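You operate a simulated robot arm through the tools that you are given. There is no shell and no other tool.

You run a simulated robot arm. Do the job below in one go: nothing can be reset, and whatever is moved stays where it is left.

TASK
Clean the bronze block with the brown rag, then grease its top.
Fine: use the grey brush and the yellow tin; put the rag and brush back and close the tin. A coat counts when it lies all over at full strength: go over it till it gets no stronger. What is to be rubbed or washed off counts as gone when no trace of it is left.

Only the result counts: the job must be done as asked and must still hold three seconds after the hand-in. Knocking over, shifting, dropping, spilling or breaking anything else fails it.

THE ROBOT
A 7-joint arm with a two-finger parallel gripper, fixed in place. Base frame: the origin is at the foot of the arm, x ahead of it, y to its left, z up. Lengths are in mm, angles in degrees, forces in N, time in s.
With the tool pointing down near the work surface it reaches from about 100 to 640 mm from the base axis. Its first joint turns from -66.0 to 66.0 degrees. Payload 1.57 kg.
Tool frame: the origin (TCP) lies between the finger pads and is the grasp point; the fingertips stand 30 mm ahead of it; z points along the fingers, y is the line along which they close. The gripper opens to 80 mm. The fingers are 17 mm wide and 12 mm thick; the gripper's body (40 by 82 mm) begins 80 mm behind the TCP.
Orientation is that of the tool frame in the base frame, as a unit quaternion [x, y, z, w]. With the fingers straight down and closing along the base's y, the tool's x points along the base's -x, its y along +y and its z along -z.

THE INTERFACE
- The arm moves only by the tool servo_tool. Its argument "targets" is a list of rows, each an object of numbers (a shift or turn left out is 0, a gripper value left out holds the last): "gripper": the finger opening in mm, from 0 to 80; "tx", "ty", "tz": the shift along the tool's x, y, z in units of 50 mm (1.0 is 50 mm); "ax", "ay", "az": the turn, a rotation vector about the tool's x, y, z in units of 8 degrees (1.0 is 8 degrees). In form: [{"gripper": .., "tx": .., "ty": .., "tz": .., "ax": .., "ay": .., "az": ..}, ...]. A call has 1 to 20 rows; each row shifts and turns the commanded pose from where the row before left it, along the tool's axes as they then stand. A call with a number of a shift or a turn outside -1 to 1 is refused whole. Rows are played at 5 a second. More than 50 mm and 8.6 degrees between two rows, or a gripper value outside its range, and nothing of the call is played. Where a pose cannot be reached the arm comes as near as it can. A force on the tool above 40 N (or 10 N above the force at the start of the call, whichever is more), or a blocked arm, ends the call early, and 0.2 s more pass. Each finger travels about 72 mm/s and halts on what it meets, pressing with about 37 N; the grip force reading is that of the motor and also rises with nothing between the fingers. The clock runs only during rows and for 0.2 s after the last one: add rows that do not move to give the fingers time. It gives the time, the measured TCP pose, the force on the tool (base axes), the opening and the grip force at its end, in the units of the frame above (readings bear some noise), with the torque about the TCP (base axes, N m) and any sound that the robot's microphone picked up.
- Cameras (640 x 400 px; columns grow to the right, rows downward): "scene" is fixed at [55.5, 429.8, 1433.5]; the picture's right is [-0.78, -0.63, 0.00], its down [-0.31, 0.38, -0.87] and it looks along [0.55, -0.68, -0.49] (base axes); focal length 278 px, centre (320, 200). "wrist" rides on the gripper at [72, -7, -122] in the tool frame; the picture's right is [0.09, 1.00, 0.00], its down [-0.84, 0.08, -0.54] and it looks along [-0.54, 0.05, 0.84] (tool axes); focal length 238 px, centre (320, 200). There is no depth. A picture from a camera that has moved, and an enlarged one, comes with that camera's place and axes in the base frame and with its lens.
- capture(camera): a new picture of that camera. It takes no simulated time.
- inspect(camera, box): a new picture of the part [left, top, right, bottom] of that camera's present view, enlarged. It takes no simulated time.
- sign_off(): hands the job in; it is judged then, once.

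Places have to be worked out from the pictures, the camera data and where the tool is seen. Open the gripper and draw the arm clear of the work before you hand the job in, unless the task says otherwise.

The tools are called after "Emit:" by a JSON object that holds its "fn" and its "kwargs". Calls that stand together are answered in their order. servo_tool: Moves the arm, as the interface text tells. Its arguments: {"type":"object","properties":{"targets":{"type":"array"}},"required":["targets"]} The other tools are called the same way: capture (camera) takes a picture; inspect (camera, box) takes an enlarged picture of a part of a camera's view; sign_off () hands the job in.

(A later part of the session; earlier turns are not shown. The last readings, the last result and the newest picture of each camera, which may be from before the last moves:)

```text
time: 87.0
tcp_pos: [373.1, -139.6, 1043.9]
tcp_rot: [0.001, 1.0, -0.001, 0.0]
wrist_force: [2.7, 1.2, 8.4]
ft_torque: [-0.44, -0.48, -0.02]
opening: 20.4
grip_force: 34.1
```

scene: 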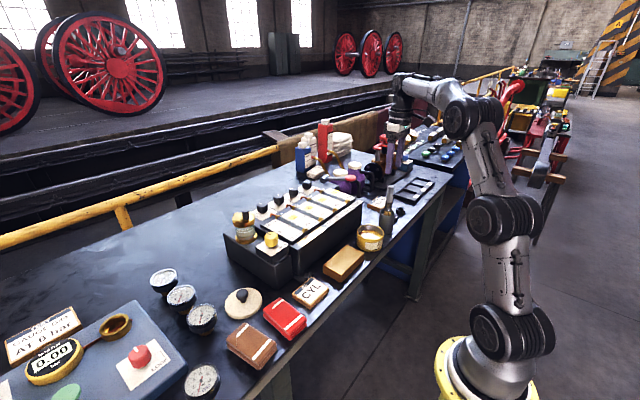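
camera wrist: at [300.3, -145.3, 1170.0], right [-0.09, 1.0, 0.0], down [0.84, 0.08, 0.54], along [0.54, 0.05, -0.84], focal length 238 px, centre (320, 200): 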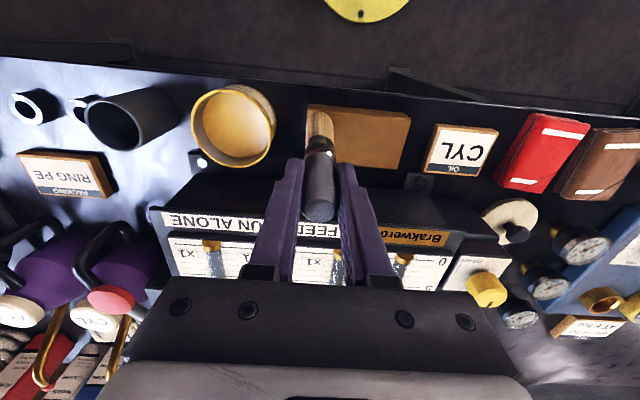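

About 8 N is a good brushing pressure. I make a first stroke along +y and back, and check how the coat looks.

Emit:
{"fn": "servo_tool", "kwargs": {"targets": [{"ty": -0.15}, {"ty": 0.3}, {"ty": 0.4}, {"ty": 0.4}, {"ty": 0.4}, {"ty": 0.4}, {"ty": 0.25}, {}]}}

Emit:
{"fn": "inspect", "kwargs": {"camera": "scene", "box": [310, 210, 400, 290]}}

Emit:
{"fn": "inspect", "kwargs": {"camera": "wrist", "box": [180, 70, 360, 190]}}

```text
time: 88.8
tcp_pos: [371.0, -39.6, 1043.9]
tcp_rot: [0.0, 1.0, 0.0, 0.0]
wrist_force: [-0.1, -0.6, -1.4]
ft_torque: [0.08, -0.02, -0.01]
opening: 20.6
grip_force: 34.3
```

```text
5.00 times, centred on (355, 250) of scene
camera zoom: at [55.5, 429.8, 1433.5], right [-0.78, -0.63, 0.0], down [-0.31, 0.38, -0.87], along [0.55, -0.68, -0.49], focal length 1388 px, centre (145, -50)
```

zoom: 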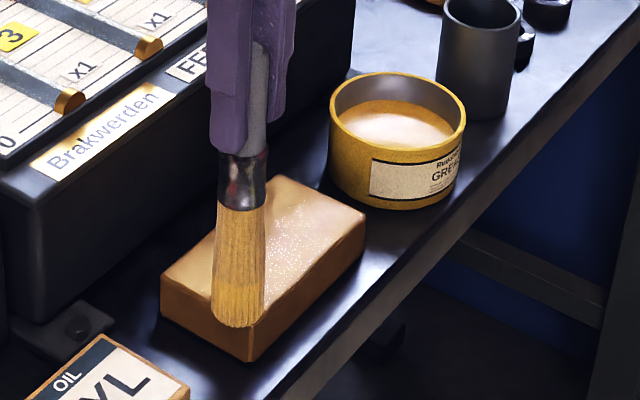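

```text
3.33 times, centred on (270, 130) of wrist
camera zoom: at [299.2, -44.8, 1166.9], right [-0.09, 1.0, 0.0], down [0.84, 0.08, 0.54], along [0.54, 0.05, -0.84], focal length 794 px, centre (487, 433)
```

zoom: 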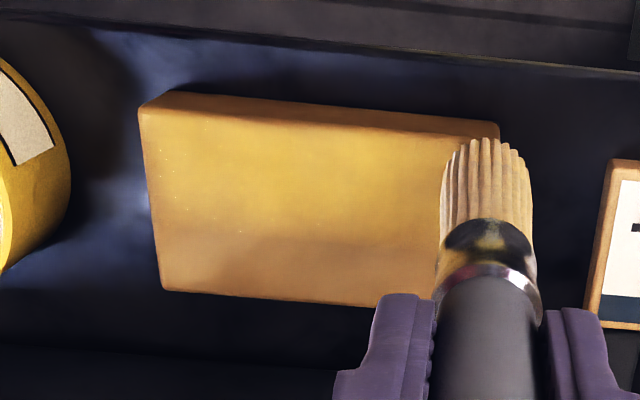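

A yellowish film lies along the first stroke. Contact is lost at this end, so I shift the line to x≈388 and lower slightly to find contact again.

Emit:
{"fn": "servo_tool", "kwargs": {"targets": [{"tx": -0.3, "ty": -0.1}, {"tz": 0.02}, {"tz": 0.01}, {}]}}

```text
time: 89.8
tcp_pos: [387.6, -43.8, 1042.8]
tcp_rot: [0.0, 1.0, 0.0, 0.001]
wrist_force: [-1.3, -0.1, 6.9]
ft_torque: [-0.51, 0.03, -0.04]
opening: 20.8
grip_force: 34.3
```

7 N contact. I stroke along -y at x≈388, then return at x≈405.

Emit:
{"fn": "servo_tool", "kwargs": {"targets": [{"ty": -0.3}, {"ty": -0.4}, {"ty": -0.4}, {"ty": -0.4}, {"ty": -0.4}, {"ty": -0.2}, {}]}}

Emit:
{"fn": "inspect", "kwargs": {"camera": "wrist", "box": [260, 70, 440, 190]}}

Emit:
{"fn": "inspect", "kwargs": {"camera": "scene", "box": [310, 210, 400, 290]}}

```text
time: 91.4
tcp_pos: [387.3, -149.9, 1041.2]
tcp_rot: [0.001, 1.0, 0.001, -0.001]
wrist_force: [-1.6, -1.2, 2.7]
ft_torque: [-0.29, -0.07, 0.01]
opening: 20.9
grip_force: 34.1
```

```text
3.33 times, centred on (350, 130) of wrist
camera zoom: at [315.2, -156.1, 1164.6], right [-0.09, 1.0, 0.0], down [0.84, 0.08, 0.54], along [0.54, 0.05, -0.84], focal length 794 px, centre (220, 433)
```

zoom: 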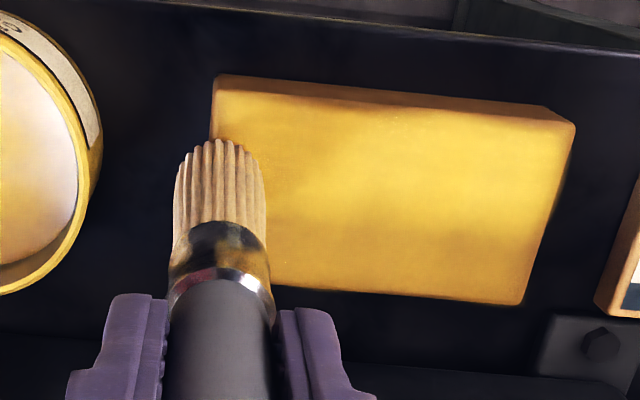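

```text
5.00 times, centred on (355, 250) of scene
camera zoom: at [55.5, 429.8, 1433.5], right [-0.78, -0.63, 0.0], down [-0.31, 0.38, -0.87], along [0.55, -0.68, -0.49], focal length 1388 px, centre (145, -50)
```

zoom: 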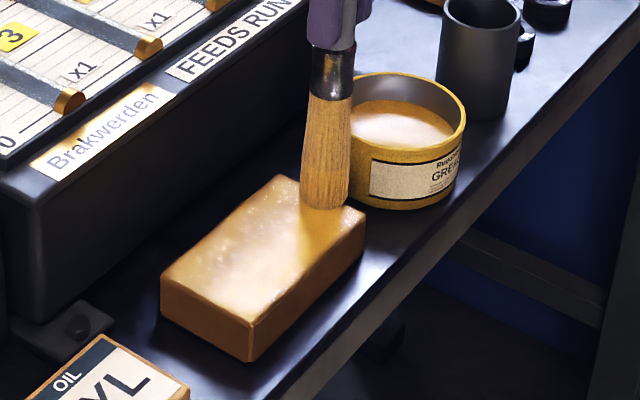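

The coat builds over most of the top. I go on with a line at x≈405 towards +y, pressing a hair lower.

Emit:
{"fn": "servo_tool", "kwargs": {"targets": [{"tx": -0.35, "tz": 0.008}, {"ty": 0.3}, {"ty": 0.4}, {"ty": 0.4}, {"ty": 0.4}, {"ty": 0.4}, {"ty": 0.25}, {}]}}

Emit:
{"fn": "inspect", "kwargs": {"camera": "wrist", "box": [180, 70, 360, 190]}}

Emit:
{"fn": "inspect", "kwargs": {"camera": "scene", "box": [310, 210, 400, 290]}}

```text
time: 93.2
tcp_pos: [404.8, -42.2, 1040.8]
tcp_rot: [0.0, 1.0, 0.0, 0.0]
wrist_force: [-0.2, -0.2, -0.1]
ft_torque: [0.05, 0.0, 0.01]
opening: 20.6
grip_force: 34.2
```

```text
3.33 times, centred on (270, 130) of wrist
camera zoom: at [332.4, -48.1, 1163.7], right [-0.09, 1.0, 0.0], down [0.84, 0.08, 0.54], along [0.54, 0.05, -0.84], focal length 794 px, centre (487, 433)
```

zoom: 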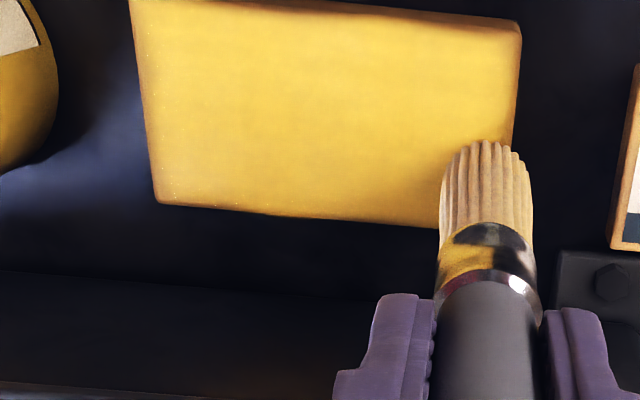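

```text
5.00 times, centred on (355, 250) of scene
camera zoom: at [55.5, 429.8, 1433.5], right [-0.78, -0.63, 0.0], down [-0.31, 0.38, -0.87], along [0.55, -0.68, -0.49], focal length 1388 px, centre (145, -50)
```

zoom: 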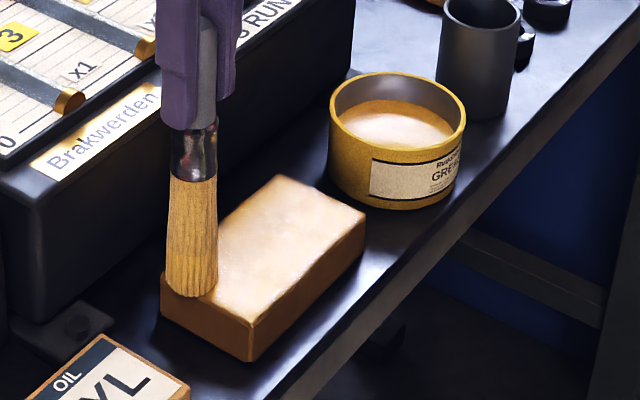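

The film is nearly uniform, a bit weaker at the rim. I re-dip the brush for a fresh load: lift, go to the tin's centre and lower to just above the grease.

Emit:
{"fn": "servo_tool", "kwargs": {"targets": [{"tz": -0.3}, {"tz": -0.6}, {"tz": -0.7}, {"ty": -0.5}, {"ty": -0.8, "tx": 0.1}, {"ty": -0.8, "tx": 0.1}, {"ty": -0.8, "tx": 0.1}, {"ty": -0.6, "tx": 0.08}, {"ty": -0.36}, {"tz": 0.5}, {"tz": 0.6}, {"tz": 0.4}, {}]}}

Emit:
{"fn": "inspect", "kwargs": {"camera": "scene", "box": [330, 170, 410, 260]}}

```text
time: 96.0
tcp_pos: [385.4, -236.5, 1046.8]
tcp_rot: [0.0, 1.0, -0.001, 0.0]
wrist_force: [-0.5, 0.1, -1.0]
ft_torque: [-0.03, -0.03, -0.03]
opening: 21.0
grip_force: 34.0
```

```text
4.44 times, centred on (370, 215) of scene
camera zoom: at [55.6, 429.8, 1433.5], right [-0.78, -0.63, 0.0], down [-0.31, 0.38, -0.87], along [0.55, -0.68, -0.49], focal length 1233 px, centre (98, 133)
```

zoom: 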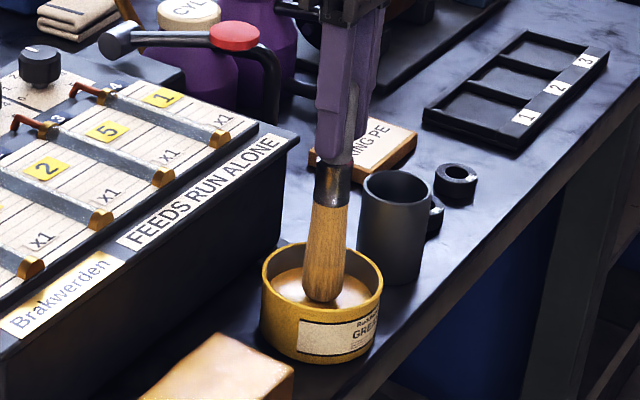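

I lower in small steps till the bristles rest lightly on the grease.

Emit:
{"fn": "servo_tool", "kwargs": {"targets": [{"tz": 0.06}, {"tz": 0.06}, {"tz": 0.04}, {"tz": 0.03}, {}]}}

```text
time: 97.2
tcp_pos: [386.8, -236.6, 1039.7]
tcp_rot: [0.0, 1.0, -0.001, 0.003]
wrist_force: [-1.1, 1.7, 23.7]
ft_torque: [0.16, 0.1, 0.04]
opening: 21.2
grip_force: 34.7
```

That's firmer than wanted, so I ease off, dwell briefly, then lift.

Emit:
{"fn": "servo_tool", "kwargs": {"targets": [{"tz": -0.04}, {}, {}, {}]}}

```text
time: 98.2
tcp_pos: [384.3, -236.0, 1039.0]
tcp_rot: [0.001, 1.0, -0.001, 0.001]
wrist_force: [5.1, -1.1, 16.3]
ft_torque: [-0.11, -0.8, 0.0]
opening: 21.1
grip_force: 33.9
```

Emit:
{"fn": "servo_tool", "kwargs": {"targets": [{"tz": -0.04}, {}, {}]}}

Emit:
{"fn": "inspect", "kwargs": {"camera": "scene", "box": [340, 190, 400, 260]}}

```text
time: 99.0
tcp_pos: [384.0, -235.0, 1039.6]
tcp_rot: [0.001, 1.0, 0.001, -0.002]
wrist_force: [1.6, -1.7, 3.2]
ft_torque: [-0.17, -0.21, 0.0]
opening: 21.1
grip_force: 33.8
```

```text
5.71 times, centred on (370, 225) of scene
camera zoom: at [55.5, 429.8, 1433.5], right [-0.78, -0.63, 0.0], down [-0.31, 0.38, -0.87], along [0.55, -0.68, -0.49], focal length 1586 px, centre (34, 57)
```

zoom: 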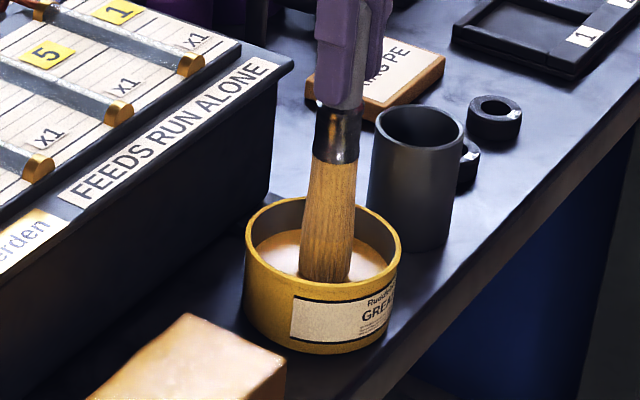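

The bristles rest lightly at 3 N and are loaded. I lift out and go back over the block, this time to the corner at about (366, -146).

Emit:
{"fn": "servo_tool", "kwargs": {"targets": [{"tz": -0.3}, {"tz": -0.6}, {"tz": -0.7}, {"ty": 0.5, "tx": 0.1}, {"ty": 0.7, "tx": 0.15}, {"ty": 0.6, "tx": 0.12}, {"tz": 0.5}, {"tz": 0.6}, {"tz": 0.3}, {}]}}

Emit:
{"fn": "inspect", "kwargs": {"camera": "scene", "box": [310, 190, 400, 280]}}

```text
time: 101.2
tcp_pos: [367.6, -144.7, 1050.2]
tcp_rot: [0.0, 1.0, 0.001, 0.0]
wrist_force: [-0.7, -1.1, -1.1]
ft_torque: [0.03, 0.04, 0.03]
opening: 21.3
grip_force: 34.5
```

```text
4.44 times, centred on (355, 235) of scene
camera zoom: at [55.6, 429.8, 1433.5], right [-0.78, -0.63, 0.0], down [-0.31, 0.38, -0.87], along [0.55, -0.68, -0.49], focal length 1233 px, centre (164, 44)
```

zoom: 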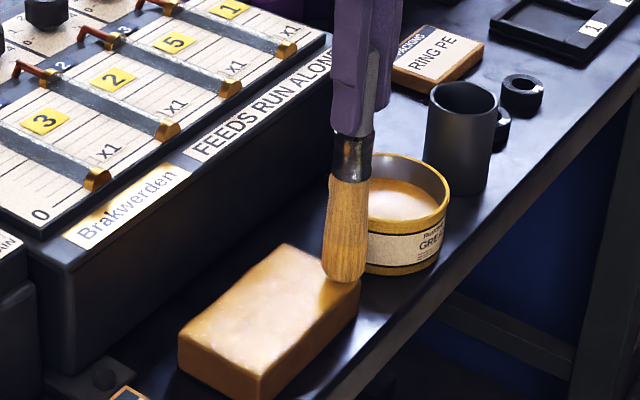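

I lower in 1 mm steps to find the block's surface.

Emit:
{"fn": "servo_tool", "kwargs": {"targets": [{"tz": 0.03}, {"tz": 0.03}, {"tz": 0.02}, {}]}}

```text
time: 102.2
tcp_pos: [367.2, -145.2, 1048.3]
tcp_rot: [0.0, 1.0, 0.0, 0.0]
wrist_force: [-0.4, 0.1, -0.1]
ft_torque: [0.0, -0.02, -0.01]
opening: 20.8
grip_force: 34.1
```

Emit:
{"fn": "servo_tool", "kwargs": {"targets": [{"tz": 0.02}, {"tz": 0.02}, {}]}}

```text
time: 103.0
tcp_pos: [367.8, -145.1, 1045.3]
tcp_rot: [-0.001, 1.0, -0.001, 0.0]
wrist_force: [-0.1, -0.3, -0.7]
ft_torque: [0.0, 0.01, -0.02]
opening: 21.1
grip_force: 34.7
```

Emit:
{"fn": "servo_tool", "kwargs": {"targets": [{"tz": 0.02}, {"tz": 0.02}, {}]}}

```text
time: 103.8
tcp_pos: [368.1, -144.8, 1044.3]
tcp_rot: [0.0, 1.0, 0.0, 0.0]
wrist_force: [0.5, 0.1, -0.3]
ft_torque: [-0.04, 0.01, 0.01]
opening: 20.9
grip_force: 33.7
```

Emit:
{"fn": "servo_tool", "kwargs": {"targets": [{"tz": 0.02}, {"tz": 0.02}, {}]}}

```text
time: 104.6
tcp_pos: [367.2, -145.3, 1043.7]
tcp_rot: [0.0, 1.0, 0.001, 0.001]
wrist_force: [-1.0, 2.7, 8.6]
ft_torque: [0.31, 0.11, 0.02]
opening: 21.1
grip_force: 34.5
```

Contact at 9 N. I brush along x≈367 towards +y.

Emit:
{"fn": "servo_tool", "kwargs": {"targets": [{"ty": -0.12}, {"ty": 0.3}, {"ty": 0.45}, {"ty": 0.45}, {"ty": 0.45}, {"ty": 0.4}, {"ty": 0.12}, {}]}}

```text
time: 106.4
tcp_pos: [367.5, -41.7, 1042.3]
tcp_rot: [0.0, 1.0, 0.0, 0.001]
wrist_force: [-0.6, -3.3, 15.7]
ft_torque: [-0.59, -0.08, 0.0]
opening: 21.0
grip_force: 34.4
```

There's good contact, 16 N at this end. I ease up a touch and come back along x≈380, then forth along x≈392.

Emit:
{"fn": "servo_tool", "kwargs": {"targets": [{"tz": -0.012, "tx": -0.25}, {"ty": -0.3}, {"ty": -0.45}, {"ty": -0.45}, {"ty": -0.45}, {"ty": -0.4}, {"ty": -0.12}, {}]}}

```text
time: 108.2
tcp_pos: [379.1, -149.2, 1041.9]
tcp_rot: [0.0, 1.0, -0.001, -0.001]
wrist_force: [0.1, -0.3, -1.1]
ft_torque: [0.0, 0.02, -0.01]
opening: 21.2
grip_force: 35.0
```

Contact is lost at this end, so I lower a bit to restore it and continue along x≈392.

Emit:
{"fn": "servo_tool", "kwargs": {"targets": [{"tx": -0.25, "ty": 0.05}, {"tz": 0.02}, {"tz": 0.015}, {}]}}

```text
time: 109.2
tcp_pos: [392.4, -148.3, 1041.2]
tcp_rot: [0.0, 1.0, -0.001, 0.001]
wrist_force: [-0.5, 0.3, 6.6]
ft_torque: [0.11, 0.06, 0.03]
opening: 21.3
grip_force: 34.4
```

Emit:
{"fn": "servo_tool", "kwargs": {"targets": [{"ty": 0.3}, {"ty": 0.45}, {"ty": 0.45}, {"ty": 0.45}, {"ty": 0.4}, {"ty": 0.08}, {}]}}

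Emit:
{"fn": "inspect", "kwargs": {"camera": "wrist", "box": [180, 60, 360, 190]}}

Emit:
{"fn": "inspect", "kwargs": {"camera": "scene", "box": [310, 210, 400, 290]}}

```text
time: 110.8
tcp_pos: [392.7, -43.5, 1039.8]
tcp_rot: [0.0, 1.0, 0.001, 0.002]
wrist_force: [1.5, -5.0, 14.9]
ft_torque: [-0.76, -0.43, -0.03]
opening: 21.0
grip_force: 34.3
```

```text
3.08 times, centred on (270, 125) of wrist
camera zoom: at [319.1, -48.3, 1163.7], right [-0.09, 1.0, 0.0], down [0.84, 0.08, 0.54], along [0.54, 0.05, -0.84], focal length 733 px, centre (474, 431)
```

zoom: 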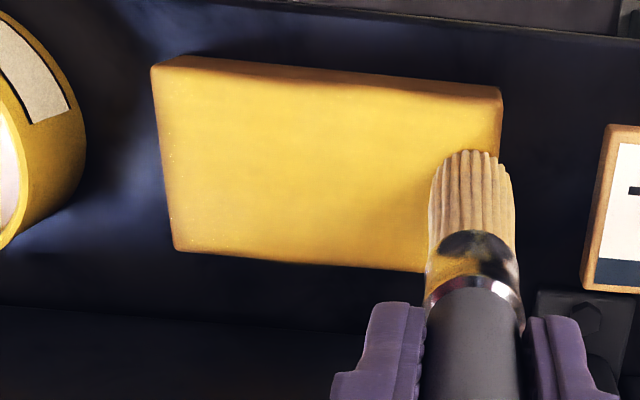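

```text
5.00 times, centred on (355, 250) of scene
camera zoom: at [55.4, 429.7, 1433.6], right [-0.78, -0.63, 0.0], down [-0.31, 0.38, -0.87], along [0.55, -0.68, -0.49], focal length 1388 px, centre (145, -50)
```

zoom: 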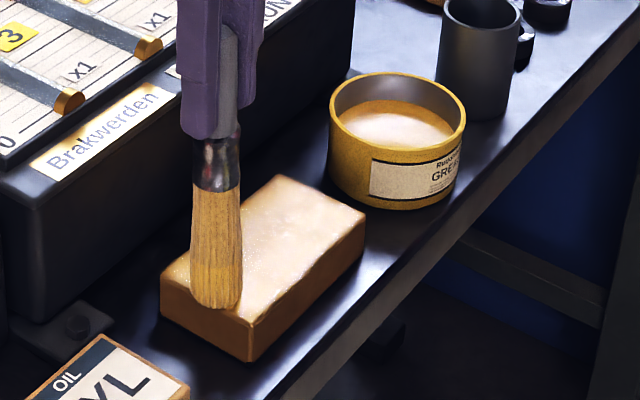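

The coat keeps getting denser, weakest near the far and right edges. I brush along x≈407 towards -y with slightly more pressure.

Emit:
{"fn": "servo_tool", "kwargs": {"targets": [{"tx": -0.28}, {"ty": -0.3, "tz": 0.01}, {"ty": -0.45, "tz": 0.005}, {"ty": -0.45}, {"ty": -0.45}, {"ty": -0.4}, {"ty": -0.1}, {}]}}

```text
time: 112.6
tcp_pos: [405.3, -148.9, 1039.7]
tcp_rot: [0.0, 1.0, 0.0, -0.001]
wrist_force: [0.1, 3.1, 7.9]
ft_torque: [0.41, 0.01, 0.04]
opening: 21.0
grip_force: 34.3
```

Steady 8 N. Next is the far edge line at x≈414 towards +y.

Emit:
{"fn": "servo_tool", "kwargs": {"targets": [{"tx": -0.17, "ty": -0.04}, {"ty": 0.3}, {"ty": 0.45}, {"ty": 0.45}, {"ty": 0.45}, {"ty": 0.4}, {"ty": 0.12}, {}]}}

Emit:
{"fn": "inspect", "kwargs": {"camera": "wrist", "box": [180, 40, 360, 170]}}

Emit:
{"fn": "inspect", "kwargs": {"camera": "scene", "box": [310, 210, 400, 290]}}

```text
time: 114.4
tcp_pos: [414.9, -43.5, 1042.2]
tcp_rot: [0.0, 1.0, 0.0, 0.001]
wrist_force: [0.9, -2.8, 9.6]
ft_torque: [-0.52, -0.11, -0.05]
opening: 21.0
grip_force: 34.8
```

```text
3.08 times, centred on (270, 105) of wrist
camera zoom: at [342.9, -49.2, 1162.9], right [-0.09, 1.0, 0.0], down [0.84, 0.08, 0.54], along [0.54, 0.05, -0.84], focal length 733 px, centre (474, 492)
```

zoom: 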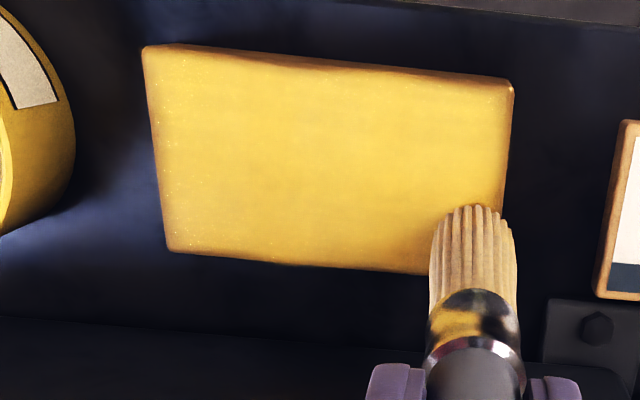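

```text
5.00 times, centred on (355, 250) of scene
camera zoom: at [55.4, 429.7, 1433.6], right [-0.78, -0.63, 0.0], down [-0.31, 0.38, -0.87], along [0.55, -0.68, -0.49], focal length 1388 px, centre (145, -50)
```

zoom: 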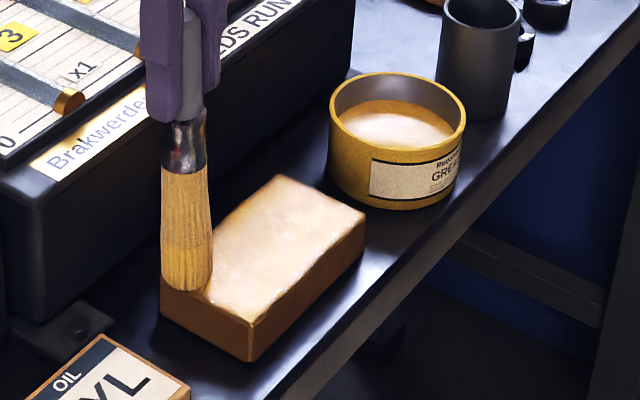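

The coat is close to uniform; only the rims are a bit thinner. I brush along the rims: the +y end across x, then the near edge towards -y.

Emit:
{"fn": "servo_tool", "kwargs": {"targets": [{"ty": 0.04, "tx": 0.2}, {"tx": 0.35}, {"tx": 0.35}, {"tx": 0.12}, {}]}}

```text
time: 115.6
tcp_pos: [362.1, -41.5, 1039.5]
tcp_rot: [0.0, 1.0, 0.0, -0.002]
wrist_force: [0.2, -0.4, -0.2]
ft_torque: [-0.02, 0.0, -0.01]
opening: 21.0
grip_force: 33.9
```

Contact is lost after the cross stroke, so I lower a little to regain it.

Emit:
{"fn": "servo_tool", "kwargs": {"targets": [{"tz": 0.02}, {"tz": 0.015}, {}]}}

```text
time: 116.4
tcp_pos: [364.4, -42.1, 1040.2]
tcp_rot: [0.0, 1.0, 0.0, 0.002]
wrist_force: [-5.3, 0.3, 17.8]
ft_torque: [0.1, 0.68, 0.02]
opening: 21.3
grip_force: 34.1
```

18 N; I ease slightly and brush along the near edge (x≈364) towards -y.

Emit:
{"fn": "servo_tool", "kwargs": {"targets": [{"tz": -0.01, "ty": -0.2}, {"ty": -0.4}, {"ty": -0.45}, {"ty": -0.45}, {"ty": -0.4}, {"ty": -0.26}, {}]}}

```text
time: 118.0
tcp_pos: [363.1, -148.1, 1038.6]
tcp_rot: [0.0, 1.0, 0.0, 0.001]
wrist_force: [-0.3, 8.2, 24.0]
ft_torque: [1.14, -0.11, 0.07]
opening: 21.1
grip_force: 34.3
```

I ease off a little and sweep along the -y end (y≈-150) across x.

Emit:
{"fn": "servo_tool", "kwargs": {"targets": [{"tz": -0.015}, {"tx": -0.25, "ty": -0.03}, {"tx": -0.35}, {"tx": -0.35}, {"tx": -0.12}, {}]}}

Emit:
{"fn": "inspect", "kwargs": {"camera": "wrist", "box": [260, 40, 440, 170]}}

Emit:
{"fn": "inspect", "kwargs": {"camera": "scene", "box": [310, 210, 400, 290]}}

```text
time: 119.4
tcp_pos: [415.3, -151.5, 1037.1]
tcp_rot: [0.0, 1.0, 0.0, 0.0]
wrist_force: [-1.3, -1.2, 3.3]
ft_torque: [-0.11, 0.15, 0.01]
opening: 21.1
grip_force: 34.0
```

```text
3.08 times, centred on (350, 105) of wrist
camera zoom: at [344.3, -157.2, 1160.3], right [-0.09, 1.0, 0.0], down [0.84, 0.08, 0.54], along [0.54, 0.05, -0.84], focal length 733 px, centre (228, 492)
```

zoom: 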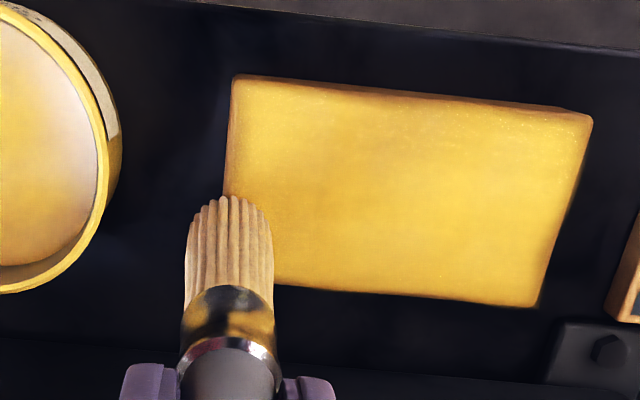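

```text
5.00 times, centred on (355, 250) of scene
camera zoom: at [55.5, 429.8, 1433.5], right [-0.78, -0.63, 0.0], down [-0.31, 0.38, -0.87], along [0.55, -0.68, -0.49], focal length 1388 px, centre (145, -50)
```

zoom: 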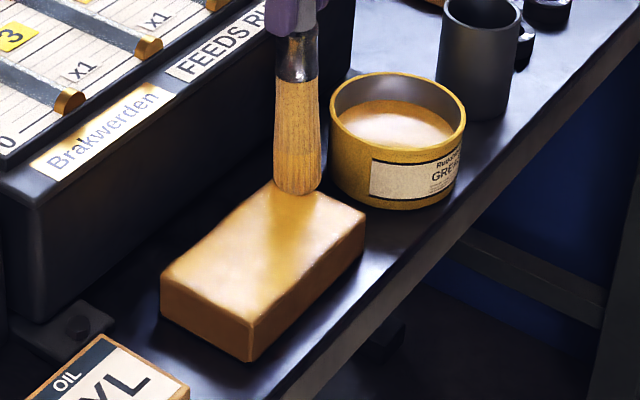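

I lift and return to the tin, viewing the block unobstructed on the way.

Emit:
{"fn": "servo_tool", "kwargs": {"targets": [{"tz": -0.3}, {"tz": -0.6}, {"tz": -0.7}, {"ty": -0.4, "tx": 0.1}, {"ty": -0.6, "tx": 0.2}, {"ty": -0.5, "tx": 0.2}, {"ty": -0.2, "tx": 0.1}, {}]}}

Emit:
{"fn": "inspect", "kwargs": {"camera": "wrist", "box": [340, 70, 490, 180]}}

Emit:
{"fn": "inspect", "kwargs": {"camera": "scene", "box": [310, 220, 380, 290]}}

Emit:
{"fn": "inspect", "kwargs": {"camera": "scene", "box": [340, 150, 410, 230]}}

```text
time: 121.2
tcp_pos: [387.0, -234.9, 1119.8]
tcp_rot: [-0.001, 1.0, 0.001, 0.0]
wrist_force: [-0.3, 0.0, -0.1]
ft_torque: [0.01, 0.03, 0.0]
opening: 21.0
grip_force: 34.5
```

```text
3.64 times, centred on (415, 125) of wrist
camera zoom: at [315.0, -241.6, 1242.6], right [-0.09, 1.0, 0.0], down [0.84, 0.08, 0.54], along [0.54, 0.05, -0.84], focal length 867 px, centre (-26, 473)
```

zoom: 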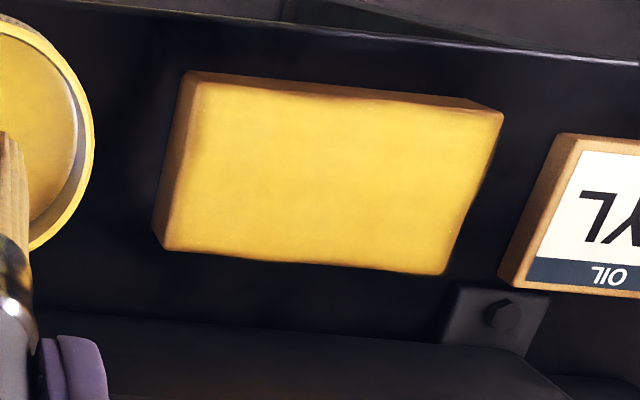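

```text
5.71 times, centred on (345, 255) of scene
camera zoom: at [55.6, 429.8, 1433.5], right [-0.78, -0.63, 0.0], down [-0.31, 0.38, -0.87], along [0.55, -0.68, -0.49], focal length 1586 px, centre (177, -114)
```

zoom: 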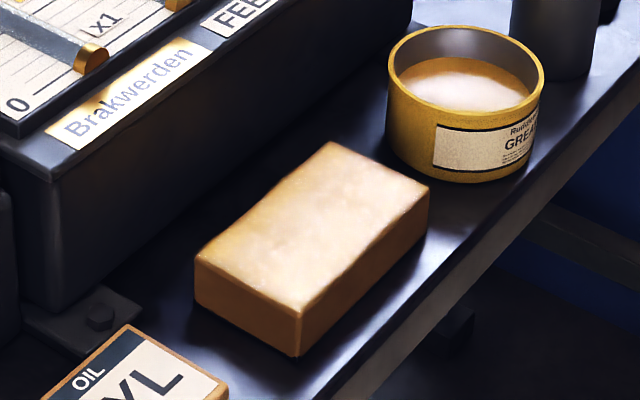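

```text
5.00 times, centred on (375, 190) of scene
camera zoom: at [55.6, 429.8, 1433.5], right [-0.78, -0.63, 0.0], down [-0.31, 0.38, -0.87], along [0.55, -0.68, -0.49], focal length 1388 px, centre (45, 250)
```

zoom: 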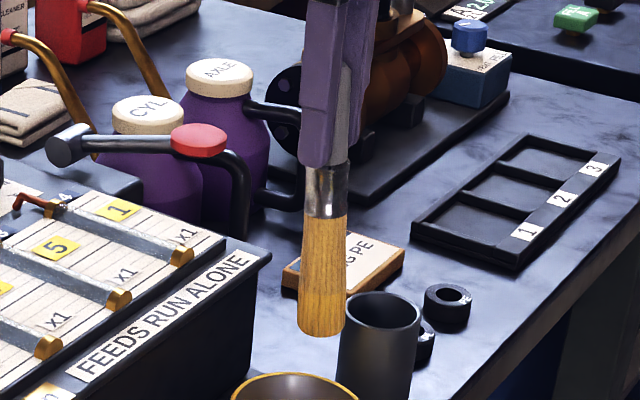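

The coat is even and yellow all over. To be sure of full strength I take one more load: I lower the brush into the tin stepwise.

Emit:
{"fn": "servo_tool", "kwargs": {"targets": [{"tz": 0.5}, {"tz": 0.6}, {"tz": 0.4}, {"tz": 0.06}, {"tz": 0.04}, {}]}}

```text
time: 122.6
tcp_pos: [385.4, -235.5, 1039.0]
tcp_rot: [-0.001, 1.0, 0.0, 0.0]
wrist_force: [-0.6, -0.2, -0.8]
ft_torque: [-0.03, -0.01, 0.01]
opening: 21.1
grip_force: 34.6
```

Emit:
{"fn": "servo_tool", "kwargs": {"targets": [{"tz": 0.03}, {"tz": 0.03}, {}]}}

```text
time: 123.4
tcp_pos: [386.5, -235.3, 1034.6]
tcp_rot: [0.0, 1.0, 0.0, 0.001]
wrist_force: [-0.7, 0.0, -0.7]
ft_torque: [0.02, 0.03, 0.02]
opening: 21.0
grip_force: 34.5
```

Emit:
{"fn": "servo_tool", "kwargs": {"targets": [{"tz": 0.025}, {"tz": 0.025}, {}]}}

```text
time: 124.2
tcp_pos: [386.7, -236.0, 1033.6]
tcp_rot: [0.0, 1.0, 0.0, 0.001]
wrist_force: [-1.9, 0.0, 4.3]
ft_torque: [0.03, 0.22, 0.01]
opening: 21.1
grip_force: 34.0
```

Light contact with the grease (4 N). I dwell, lift, and go back to the block's near-right corner at about (366, -147).

Emit:
{"fn": "servo_tool", "kwargs": {"targets": [{}, {"ty": 0.05}, {"ty": -0.05}, {"tz": -0.3}, {"tz": -0.6}, {"tz": -0.8}, {"ty": 0.5, "tx": 0.1}, {"ty": 0.7, "tx": 0.15}, {"ty": 0.56, "tx": 0.15}, {"tz": 0.5}, {"tz": 0.6}, {"tz": 0.4}, {"tz": 0.04}, {}]}}

```text
time: 127.2
tcp_pos: [367.6, -148.5, 1039.1]
tcp_rot: [0.001, 1.0, 0.0, 0.0]
wrist_force: [-0.4, -0.5, 0.2]
ft_torque: [-0.01, 0.04, -0.01]
opening: 20.9
grip_force: 34.4
```

Emit:
{"fn": "servo_tool", "kwargs": {"targets": [{"tz": 0.02}, {"tz": 0.02}, {}]}}

```text
time: 128.0
tcp_pos: [367.4, -146.7, 1038.1]
tcp_rot: [0.001, 1.0, 0.0, 0.0]
wrist_force: [-0.3, 0.0, 0.2]
ft_torque: [0.01, -0.04, -0.02]
opening: 21.4
grip_force: 34.4
```

Emit:
{"fn": "servo_tool", "kwargs": {"targets": [{"tz": 0.02}, {"tz": 0.02}, {}]}}

```text
time: 128.8
tcp_pos: [366.5, -148.4, 1037.4]
tcp_rot: [0.0, 1.0, 0.0, -0.001]
wrist_force: [-0.7, 0.2, 1.1]
ft_torque: [-0.02, 0.03, 0.0]
opening: 21.2
grip_force: 34.5
```

There's just contact. I press about 0.7 mm more and brush three lines (x≈366, 378, 390) back and forth.

Emit:
{"fn": "servo_tool", "kwargs": {"targets": [{"tz": 0.014}, {"ty": -0.05}, {"ty": 0.4}, {"ty": 0.45}, {"ty": 0.45}, {"ty": 0.45}, {"ty": 0.42}, {"tx": -0.24, "tz": 0.006}, {"ty": -0.4}, {"ty": -0.45}, {"ty": -0.45}, {"ty": -0.45}, {"ty": -0.4}, {"tx": -0.24, "tz": 0.006}, {"ty": 0.4}, {"ty": 0.45}, {"ty": 0.45}, {"ty": 0.45}, {"ty": 0.4}, {}]}}

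```text
time: 133.0
tcp_pos: [391.7, -41.6, 1036.3]
tcp_rot: [0.001, 1.0, 0.0, 0.002]
wrist_force: [0.0, -8.0, 23.2]
ft_torque: [-1.1, -0.18, -0.04]
opening: 21.3
grip_force: 34.5
```

Contact is firm at 23 N, so I ease slightly and brush the remaining lines (x≈403, 414), then the end rims.

Emit:
{"fn": "servo_tool", "kwargs": {"targets": [{"tx": -0.24, "tz": -0.012}, {"ty": -0.4}, {"ty": -0.45}, {"ty": -0.45}, {"ty": -0.45}, {"ty": -0.4}, {"tx": -0.22, "tz": 0.006}, {"ty": 0.4}, {"ty": 0.45}, {"ty": 0.45}, {"ty": 0.45}, {"ty": 0.42}, {}]}}

Emit:
{"fn": "inspect", "kwargs": {"camera": "wrist", "box": [180, 40, 360, 170]}}

Emit:
{"fn": "inspect", "kwargs": {"camera": "scene", "box": [310, 210, 400, 290]}}

```text
time: 135.8
tcp_pos: [413.8, -40.9, 1035.9]
tcp_rot: [0.0, 1.0, 0.0, 0.0]
wrist_force: [0.2, 0.1, -1.1]
ft_torque: [0.05, 0.0, -0.01]
opening: 21.1
grip_force: 34.2
```

```text
3.08 times, centred on (270, 105) of wrist
camera zoom: at [342.2, -46.7, 1158.4], right [-0.09, 1.0, 0.0], down [0.84, 0.08, 0.54], along [0.54, 0.05, -0.84], focal length 733 px, centre (474, 492)
```

zoom: 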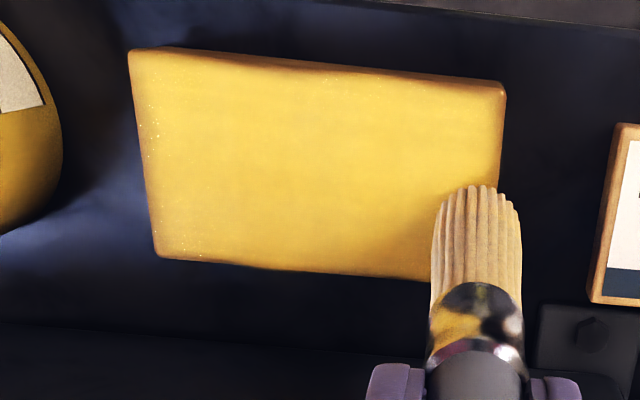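

```text
5.00 times, centred on (355, 250) of scene
camera zoom: at [55.5, 429.8, 1433.5], right [-0.78, -0.63, 0.0], down [-0.31, 0.38, -0.87], along [0.55, -0.68, -0.49], focal length 1388 px, centre (145, -50)
```

zoom: 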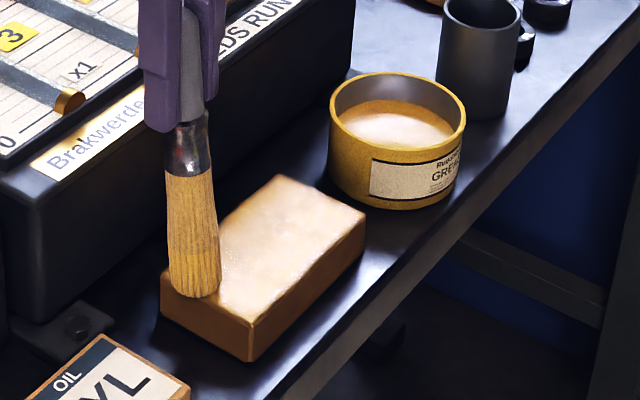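

The last line may have lost contact. I lower till I feel it again and redo the far lines.

Emit:
{"fn": "servo_tool", "kwargs": {"targets": [{"tz": 0.02}, {"tz": 0.01}, {}]}}

```text
time: 136.6
tcp_pos: [414.4, -41.1, 1033.5]
tcp_rot: [0.0, 1.0, 0.001, 0.0]
wrist_force: [0.0, -1.0, -0.1]
ft_torque: [0.03, -0.01, 0.03]
opening: 21.0
grip_force: 34.5
```

Emit:
{"fn": "servo_tool", "kwargs": {"targets": [{"tz": 0.02}, {}]}}

```text
time: 137.2
tcp_pos: [414.0, -41.3, 1034.0]
tcp_rot: [0.0, 1.0, 0.0, 0.0]
wrist_force: [-0.9, -0.5, 4.0]
ft_torque: [-0.09, 0.19, -0.01]
opening: 21.2
grip_force: 34.1
```

Contact again at 4 N. I brush x≈414 towards -y with a hair more pressure, then check.

Emit:
{"fn": "servo_tool", "kwargs": {"targets": [{"ty": -0.3, "tz": 0.008}, {"ty": -0.45}, {"ty": -0.45}, {"ty": -0.45}, {"ty": -0.4}, {"ty": -0.13}, {}]}}

```text
time: 138.8
tcp_pos: [413.2, -149.1, 1033.7]
tcp_rot: [0.0, 1.0, 0.0, 0.001]
wrist_force: [-0.2, 4.1, 11.9]
ft_torque: [0.61, 0.01, 0.0]
opening: 21.0
grip_force: 34.6
```

Contact held the whole way (12 N). I now sweep across the -y end (y≈-150) towards the near edge and back along x≈402.

Emit:
{"fn": "servo_tool", "kwargs": {"targets": [{"ty": -0.04, "tz": -0.004}, {"tx": 0.3}, {"tx": 0.35}, {"tx": 0.3}, {"tx": 0.1}, {}]}}

```text
time: 140.2
tcp_pos: [361.8, -151.7, 1034.1]
tcp_rot: [0.0, 1.0, 0.0, 0.0]
wrist_force: [2.5, -0.1, 9.2]
ft_torque: [0.06, -0.21, -0.03]
opening: 20.8
grip_force: 34.3
```

Contact is good along the -y end. I brush the near edge (x≈362) towards +y.

Emit:
{"fn": "servo_tool", "kwargs": {"targets": [{"ty": 0.3}, {"ty": 0.45}, {"ty": 0.45}, {"ty": 0.45}, {"ty": 0.45}, {"ty": 0.14}, {}]}}

```text
time: 141.8
tcp_pos: [361.4, -40.7, 1032.8]
tcp_rot: [0.001, 1.0, 0.0, 0.001]
wrist_force: [0.4, -1.8, 7.8]
ft_torque: [-0.33, -0.02, -0.02]
opening: 21.2
grip_force: 34.4
```

Then across the +y end (y≈-40), from the near edge to the far edge.

Emit:
{"fn": "servo_tool", "kwargs": {"targets": [{"ty": 0.04, "tz": 0.004}, {"tx": -0.3}, {"tx": -0.35}, {"tx": -0.3}, {"tx": -0.1}, {}]}}

```text
time: 143.2
tcp_pos: [413.4, -38.8, 1033.1]
tcp_rot: [0.001, 1.0, 0.001, 0.0]
wrist_force: [-3.3, -0.1, 10.4]
ft_torque: [0.01, 0.59, 0.01]
opening: 20.9
grip_force: 34.1
```

Contact held at 10 N. Now the middle lines at x≈402, 390 and 378.

Emit:
{"fn": "servo_tool", "kwargs": {"targets": [{"tx": 0.22, "ty": -0.1}, {"ty": -0.4}, {"ty": -0.45}, {"ty": -0.45}, {"ty": -0.45}, {"ty": -0.3}, {"tx": 0.24}, {"ty": 0.4}, {"ty": 0.45}, {"ty": 0.45}, {"ty": 0.45}, {"ty": 0.4}, {}]}}

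```text
time: 146.0
tcp_pos: [390.3, -38.7, 1033.7]
tcp_rot: [0.0, 1.0, 0.0, -0.001]
wrist_force: [0.7, 0.7, -0.4]
ft_torque: [0.02, 0.0, 0.01]
opening: 21.3
grip_force: 34.1
```

I lift and step aside to look at the coat.

Emit:
{"fn": "servo_tool", "kwargs": {"targets": [{"tz": -0.3}, {"tz": -0.6}, {"tz": -0.8}, {"ty": -0.5}, {"ty": -0.8}, {"ty": -0.9}, {"ty": -0.9}, {"ty": -0.6}, {"ty": -0.2}, {}]}}

Emit:
{"fn": "inspect", "kwargs": {"camera": "wrist", "box": [340, 70, 490, 180]}}

Emit:
{"fn": "inspect", "kwargs": {"camera": "scene", "box": [310, 220, 380, 290]}}

Emit:
{"fn": "inspect", "kwargs": {"camera": "scene", "box": [340, 150, 410, 230]}}

```text
time: 148.2
tcp_pos: [390.2, -232.0, 1119.8]
tcp_rot: [0.0, 1.0, 0.0, 0.0]
wrist_force: [0.2, 0.2, -0.6]
ft_torque: [-0.01, 0.07, 0.0]
opening: 20.7
grip_force: 33.7
```

```text
3.64 times, centred on (415, 125) of wrist
camera zoom: at [319.3, -238.1, 1243.7], right [-0.09, 1.0, 0.0], down [0.84, 0.08, 0.54], along [0.54, 0.05, -0.84], focal length 867 px, centre (-26, 473)
```

zoom: 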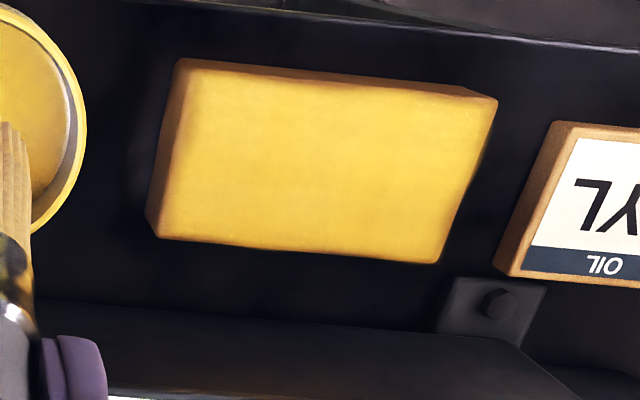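

```text
5.71 times, centred on (345, 255) of scene
camera zoom: at [55.6, 429.8, 1433.5], right [-0.78, -0.63, 0.0], down [-0.31, 0.38, -0.87], along [0.55, -0.68, -0.49], focal length 1586 px, centre (177, -114)
```

zoom: 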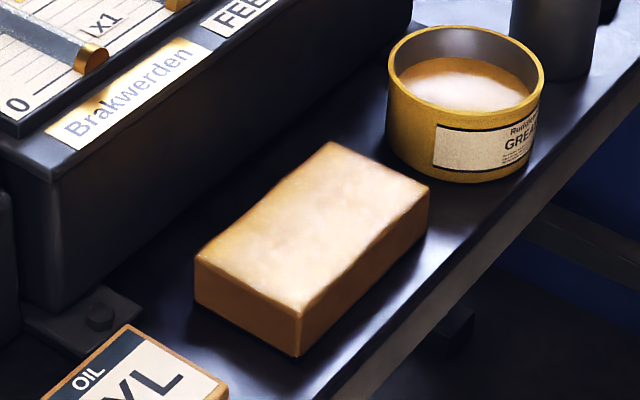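

```text
5.00 times, centred on (375, 190) of scene
camera zoom: at [55.6, 429.8, 1433.5], right [-0.78, -0.63, 0.0], down [-0.31, 0.38, -0.87], along [0.55, -0.68, -0.49], focal length 1388 px, centre (45, 250)
```

zoom: 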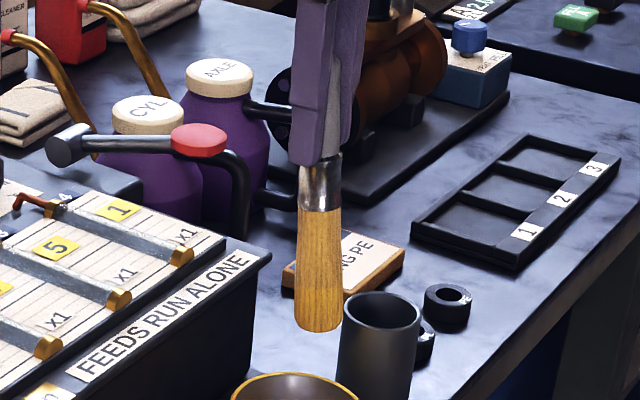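

The picture is the same as before this last round, so the coat seems to be no longer getting stronger. I zoom tighter on the edges to make sure.

Emit:
{"fn": "inspect", "kwargs": {"camera": "scene", "box": [325, 235, 365, 270]}}

Emit:
{"fn": "inspect", "kwargs": {"camera": "wrist", "box": [370, 80, 460, 145]}}

```text
11.43 times, centred on (345, 252) of scene
camera zoom: at [55.6, 429.8, 1433.5], right [-0.78, -0.63, 0.0], down [-0.31, 0.38, -0.87], along [0.55, -0.68, -0.49], focal length 3172 px, centre (34, -400)
```

zoom: 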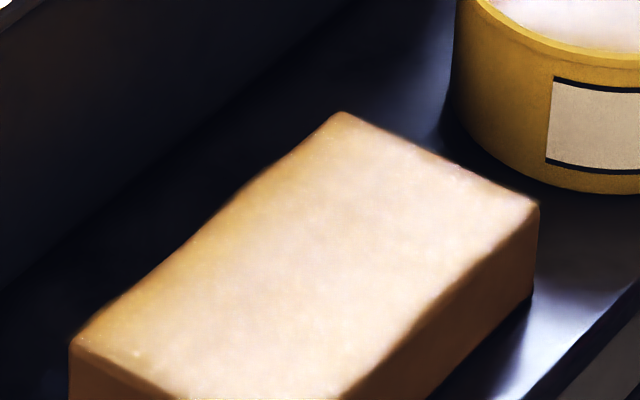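

```text
6.15 times, centred on (415, 112) of wrist
camera zoom: at [319.3, -238.1, 1243.7], right [-0.09, 1.0, 0.0], down [0.84, 0.08, 0.54], along [0.54, 0.05, -0.84], focal length 1467 px, centre (-265, 738)
```

zoom: 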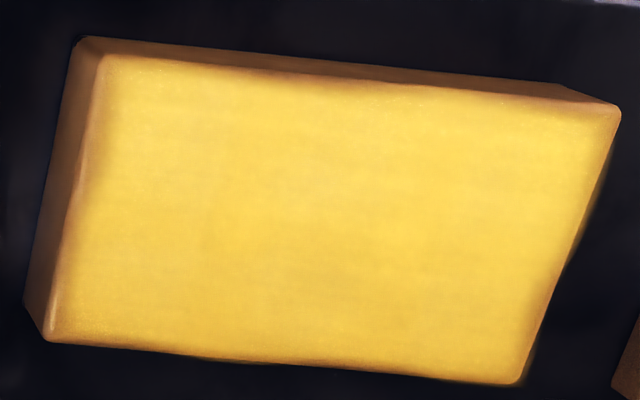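

The coat is even; only a thin fade at the rims might be weaker. I take one more load and do a perimeter loop plus a raster to be certain.

Emit:
{"fn": "servo_tool", "kwargs": {"targets": [{"tx": 0.08, "ty": -0.06}, {"tz": 0.5}, {"tz": 0.6}, {"tz": 0.5}, {"tz": 0.06}, {"tz": 0.04}, {}]}}

```text
time: 149.8
tcp_pos: [387.0, -235.8, 1033.6]
tcp_rot: [0.0, 1.0, 0.001, 0.001]
wrist_force: [0.0, 0.6, 0.5]
ft_torque: [0.01, 0.01, 0.03]
opening: 21.1
grip_force: 34.5
```

Emit:
{"fn": "servo_tool", "kwargs": {"targets": [{"tz": 0.03}, {"tz": 0.03}, {}]}}

```text
time: 150.6
tcp_pos: [387.9, -235.0, 1029.3]
tcp_rot: [0.001, 1.0, 0.0, 0.0]
wrist_force: [-0.4, 0.2, -1.4]
ft_torque: [-0.01, -0.03, 0.01]
opening: 21.1
grip_force: 34.6
```

Emit:
{"fn": "servo_tool", "kwargs": {"targets": [{"tz": 0.025}, {"tz": 0.02}, {}]}}

```text
time: 151.4
tcp_pos: [387.3, -235.1, 1029.6]
tcp_rot: [0.0, 1.0, -0.001, 0.001]
wrist_force: [-4.6, 1.0, 16.3]
ft_torque: [0.29, 0.74, 0.04]
opening: 21.3
grip_force: 34.5
```

I ease off, dwell briefly, lift out, and return to the block's near-right corner.

Emit:
{"fn": "servo_tool", "kwargs": {"targets": [{"tz": -0.02}, {}, {}, {"tz": -0.4}, {"tz": -0.6}, {"tz": -0.8}, {"ty": 0.5, "tx": 0.15}, {"ty": 0.7, "tx": 0.2}, {"ty": 0.45, "tx": 0.17}, {"tz": 0.5}, {"tz": 0.6}, {"tz": 0.5}, {"tz": 0.06}, {}]}}

```text
time: 154.4
tcp_pos: [360.4, -153.0, 1035.6]
tcp_rot: [0.0, 1.0, 0.0, 0.0]
wrist_force: [0.7, -0.8, -0.5]
ft_torque: [0.01, -0.03, -0.02]
opening: 21.2
grip_force: 34.5
```

Emit:
{"fn": "servo_tool", "kwargs": {"targets": [{"tz": 0.02}, {"tz": 0.02}, {}]}}

```text
time: 155.2
tcp_pos: [360.6, -152.1, 1033.5]
tcp_rot: [0.001, 1.0, 0.0, 0.0]
wrist_force: [-0.3, 0.0, -0.5]
ft_torque: [-0.01, 0.03, -0.02]
opening: 21.0
grip_force: 34.3
```

Emit:
{"fn": "servo_tool", "kwargs": {"targets": [{"tz": 0.02}, {"tz": 0.015}, {}]}}

```text
time: 156.0
tcp_pos: [360.6, -154.0, 1033.7]
tcp_rot: [0.0, 1.0, 0.0, 0.0]
wrist_force: [-2.4, 1.8, 9.6]
ft_torque: [0.28, 0.34, 0.03]
opening: 21.0
grip_force: 34.2
```

Contact at 10 N. Perimeter: the near edge (x≈361) towards +y, then across the +y end.

Emit:
{"fn": "servo_tool", "kwargs": {"targets": [{"ty": 0.3}, {"ty": 0.45}, {"ty": 0.45}, {"ty": 0.45}, {"ty": 0.45}, {"ty": 0.22}, {"tz": 0.002}]}}

```text
time: 157.6
tcp_pos: [360.3, -37.6, 1034.1]
tcp_rot: [-0.001, 1.0, 0.0, 0.0]
wrist_force: [0.6, -5.0, 16.1]
ft_torque: [-0.69, -0.07, 0.0]
opening: 21.0
grip_force: 34.5
```

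Emit:
{"fn": "servo_tool", "kwargs": {"targets": [{"tx": -0.3, "tz": -0.006}, {"tx": -0.4}, {"tx": -0.35}, {"tx": -0.12}, {}]}}

```text
time: 158.8
tcp_pos: [419.8, -36.6, 1031.2]
tcp_rot: [0.0, 1.0, 0.0, 0.0]
wrist_force: [-1.4, 0.9, 2.4]
ft_torque: [0.11, 0.13, 0.01]
opening: 20.9
grip_force: 34.6
```

Light contact remains at 2 N. I press a touch more and go along the far edge (x≈419) towards -y.

Emit:
{"fn": "servo_tool", "kwargs": {"targets": [{"tz": 0.012}, {"ty": -0.3}, {"ty": -0.45}, {"ty": -0.45}, {"ty": -0.45}, {"ty": -0.45}, {"ty": -0.22}, {}]}}

```text
time: 160.6
tcp_pos: [419.7, -154.0, 1032.3]
tcp_rot: [0.0, 1.0, 0.0, 0.0]
wrist_force: [-0.5, 1.7, 3.6]
ft_torque: [0.18, 0.08, -0.02]
opening: 21.0
grip_force: 34.6
```

Then the -y end from far to near edge, keeping light pressure.

Emit:
{"fn": "servo_tool", "kwargs": {"targets": [{"tz": 0.01}, {"tx": 0.3}, {"tx": 0.4}, {"tx": 0.35}, {"tx": 0.12}, {}]}}

```text
time: 162.0
tcp_pos: [360.2, -153.7, 1032.2]
tcp_rot: [0.0, 1.0, 0.001, -0.001]
wrist_force: [0.3, 0.0, -0.8]
ft_torque: [0.03, 0.0, 0.02]
opening: 20.9
grip_force: 34.9
```

I regain contact and do the inner raster: x≈370, 381, 392 and so on.

Emit:
{"fn": "servo_tool", "kwargs": {"targets": [{"tx": -0.18, "ty": 0.1}, {"tz": 0.02}, {"tz": 0.012}, {}]}}

```text
time: 163.0
tcp_pos: [370.9, -148.0, 1030.9]
tcp_rot: [0.0, 1.0, 0.0, 0.002]
wrist_force: [-5.0, 0.6, 14.7]
ft_torque: [0.18, 0.73, -0.02]
opening: 21.3
grip_force: 34.1
```

Emit:
{"fn": "servo_tool", "kwargs": {"targets": [{"tz": -0.006, "ty": 0.3}, {"ty": 0.45}, {"ty": 0.45}, {"ty": 0.45}, {"ty": 0.45}, {"tx": -0.22}, {"ty": -0.4, "tz": 0.006}, {"ty": -0.45}, {"ty": -0.45}, {"ty": -0.45}, {"ty": -0.35}, {}]}}

```text
time: 165.6
tcp_pos: [380.3, -148.5, 1029.6]
tcp_rot: [0.0, 1.0, 0.0, -0.001]
wrist_force: [0.3, -0.4, 0.0]
ft_torque: [0.03, -0.03, 0.0]
opening: 20.9
grip_force: 34.0
```

I lower for contact again and continue along x≈392 and 404.

Emit:
{"fn": "servo_tool", "kwargs": {"targets": [{"tx": -0.22}, {"tz": 0.02}, {"tz": 0.01}, {}]}}

```text
time: 166.6
tcp_pos: [393.0, -148.1, 1028.6]
tcp_rot: [0.0, 1.0, 0.0, 0.001]
wrist_force: [0.9, -0.7, 1.8]
ft_torque: [-0.07, -0.09, 0.0]
opening: 21.2
grip_force: 34.0
```

Emit:
{"fn": "servo_tool", "kwargs": {"targets": [{"tz": 0.012}, {"ty": 0.3}, {"ty": 0.45}, {"ty": 0.45}, {"ty": 0.45}, {"ty": 0.45}, {}]}}

```text
time: 168.2
tcp_pos: [392.8, -43.3, 1028.3]
tcp_rot: [0.0, 1.0, 0.001, 0.0]
wrist_force: [-0.1, -2.0, 5.9]
ft_torque: [-0.29, 0.05, -0.01]
opening: 21.4
grip_force: 34.3
```

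Contact is good at 6 N. The next line is x≈404 towards -y.

Emit:
{"fn": "servo_tool", "kwargs": {"targets": [{"tx": -0.24, "tz": 0.004}, {"ty": -0.3}, {"ty": -0.45}, {"ty": -0.45}, {"ty": -0.45}, {"ty": -0.45}, {}]}}

Emit:
{"fn": "inspect", "kwargs": {"camera": "wrist", "box": [260, 40, 440, 170]}}

Emit:
{"fn": "inspect", "kwargs": {"camera": "scene", "box": [310, 200, 400, 290]}}

```text
time: 169.8
tcp_pos: [403.9, -148.8, 1028.1]
tcp_rot: [0.001, 1.0, -0.001, 0.0]
wrist_force: [-0.8, 5.0, 17.0]
ft_torque: [0.71, 0.19, -0.04]
opening: 21.1
grip_force: 34.5
```

```text
3.08 times, centred on (350, 105) of wrist
camera zoom: at [332.0, -154.2, 1151.7], right [-0.09, 1.0, 0.0], down [0.84, 0.08, 0.54], along [0.54, 0.05, -0.84], focal length 733 px, centre (228, 492)
```

zoom: 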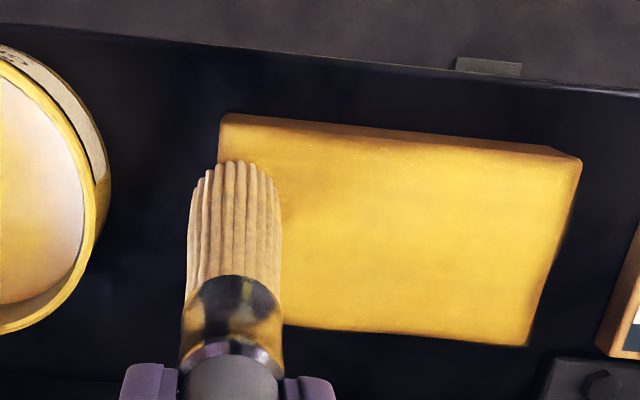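

```text
4.44 times, centred on (355, 245) of scene
camera zoom: at [55.3, 430.0, 1433.5], right [-0.78, -0.63, 0.0], down [-0.31, 0.38, -0.87], along [0.55, -0.68, -0.49], focal length 1233 px, centre (164, 0)
```

zoom: 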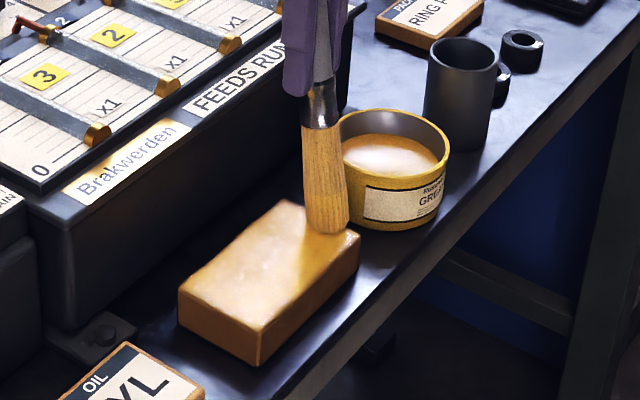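

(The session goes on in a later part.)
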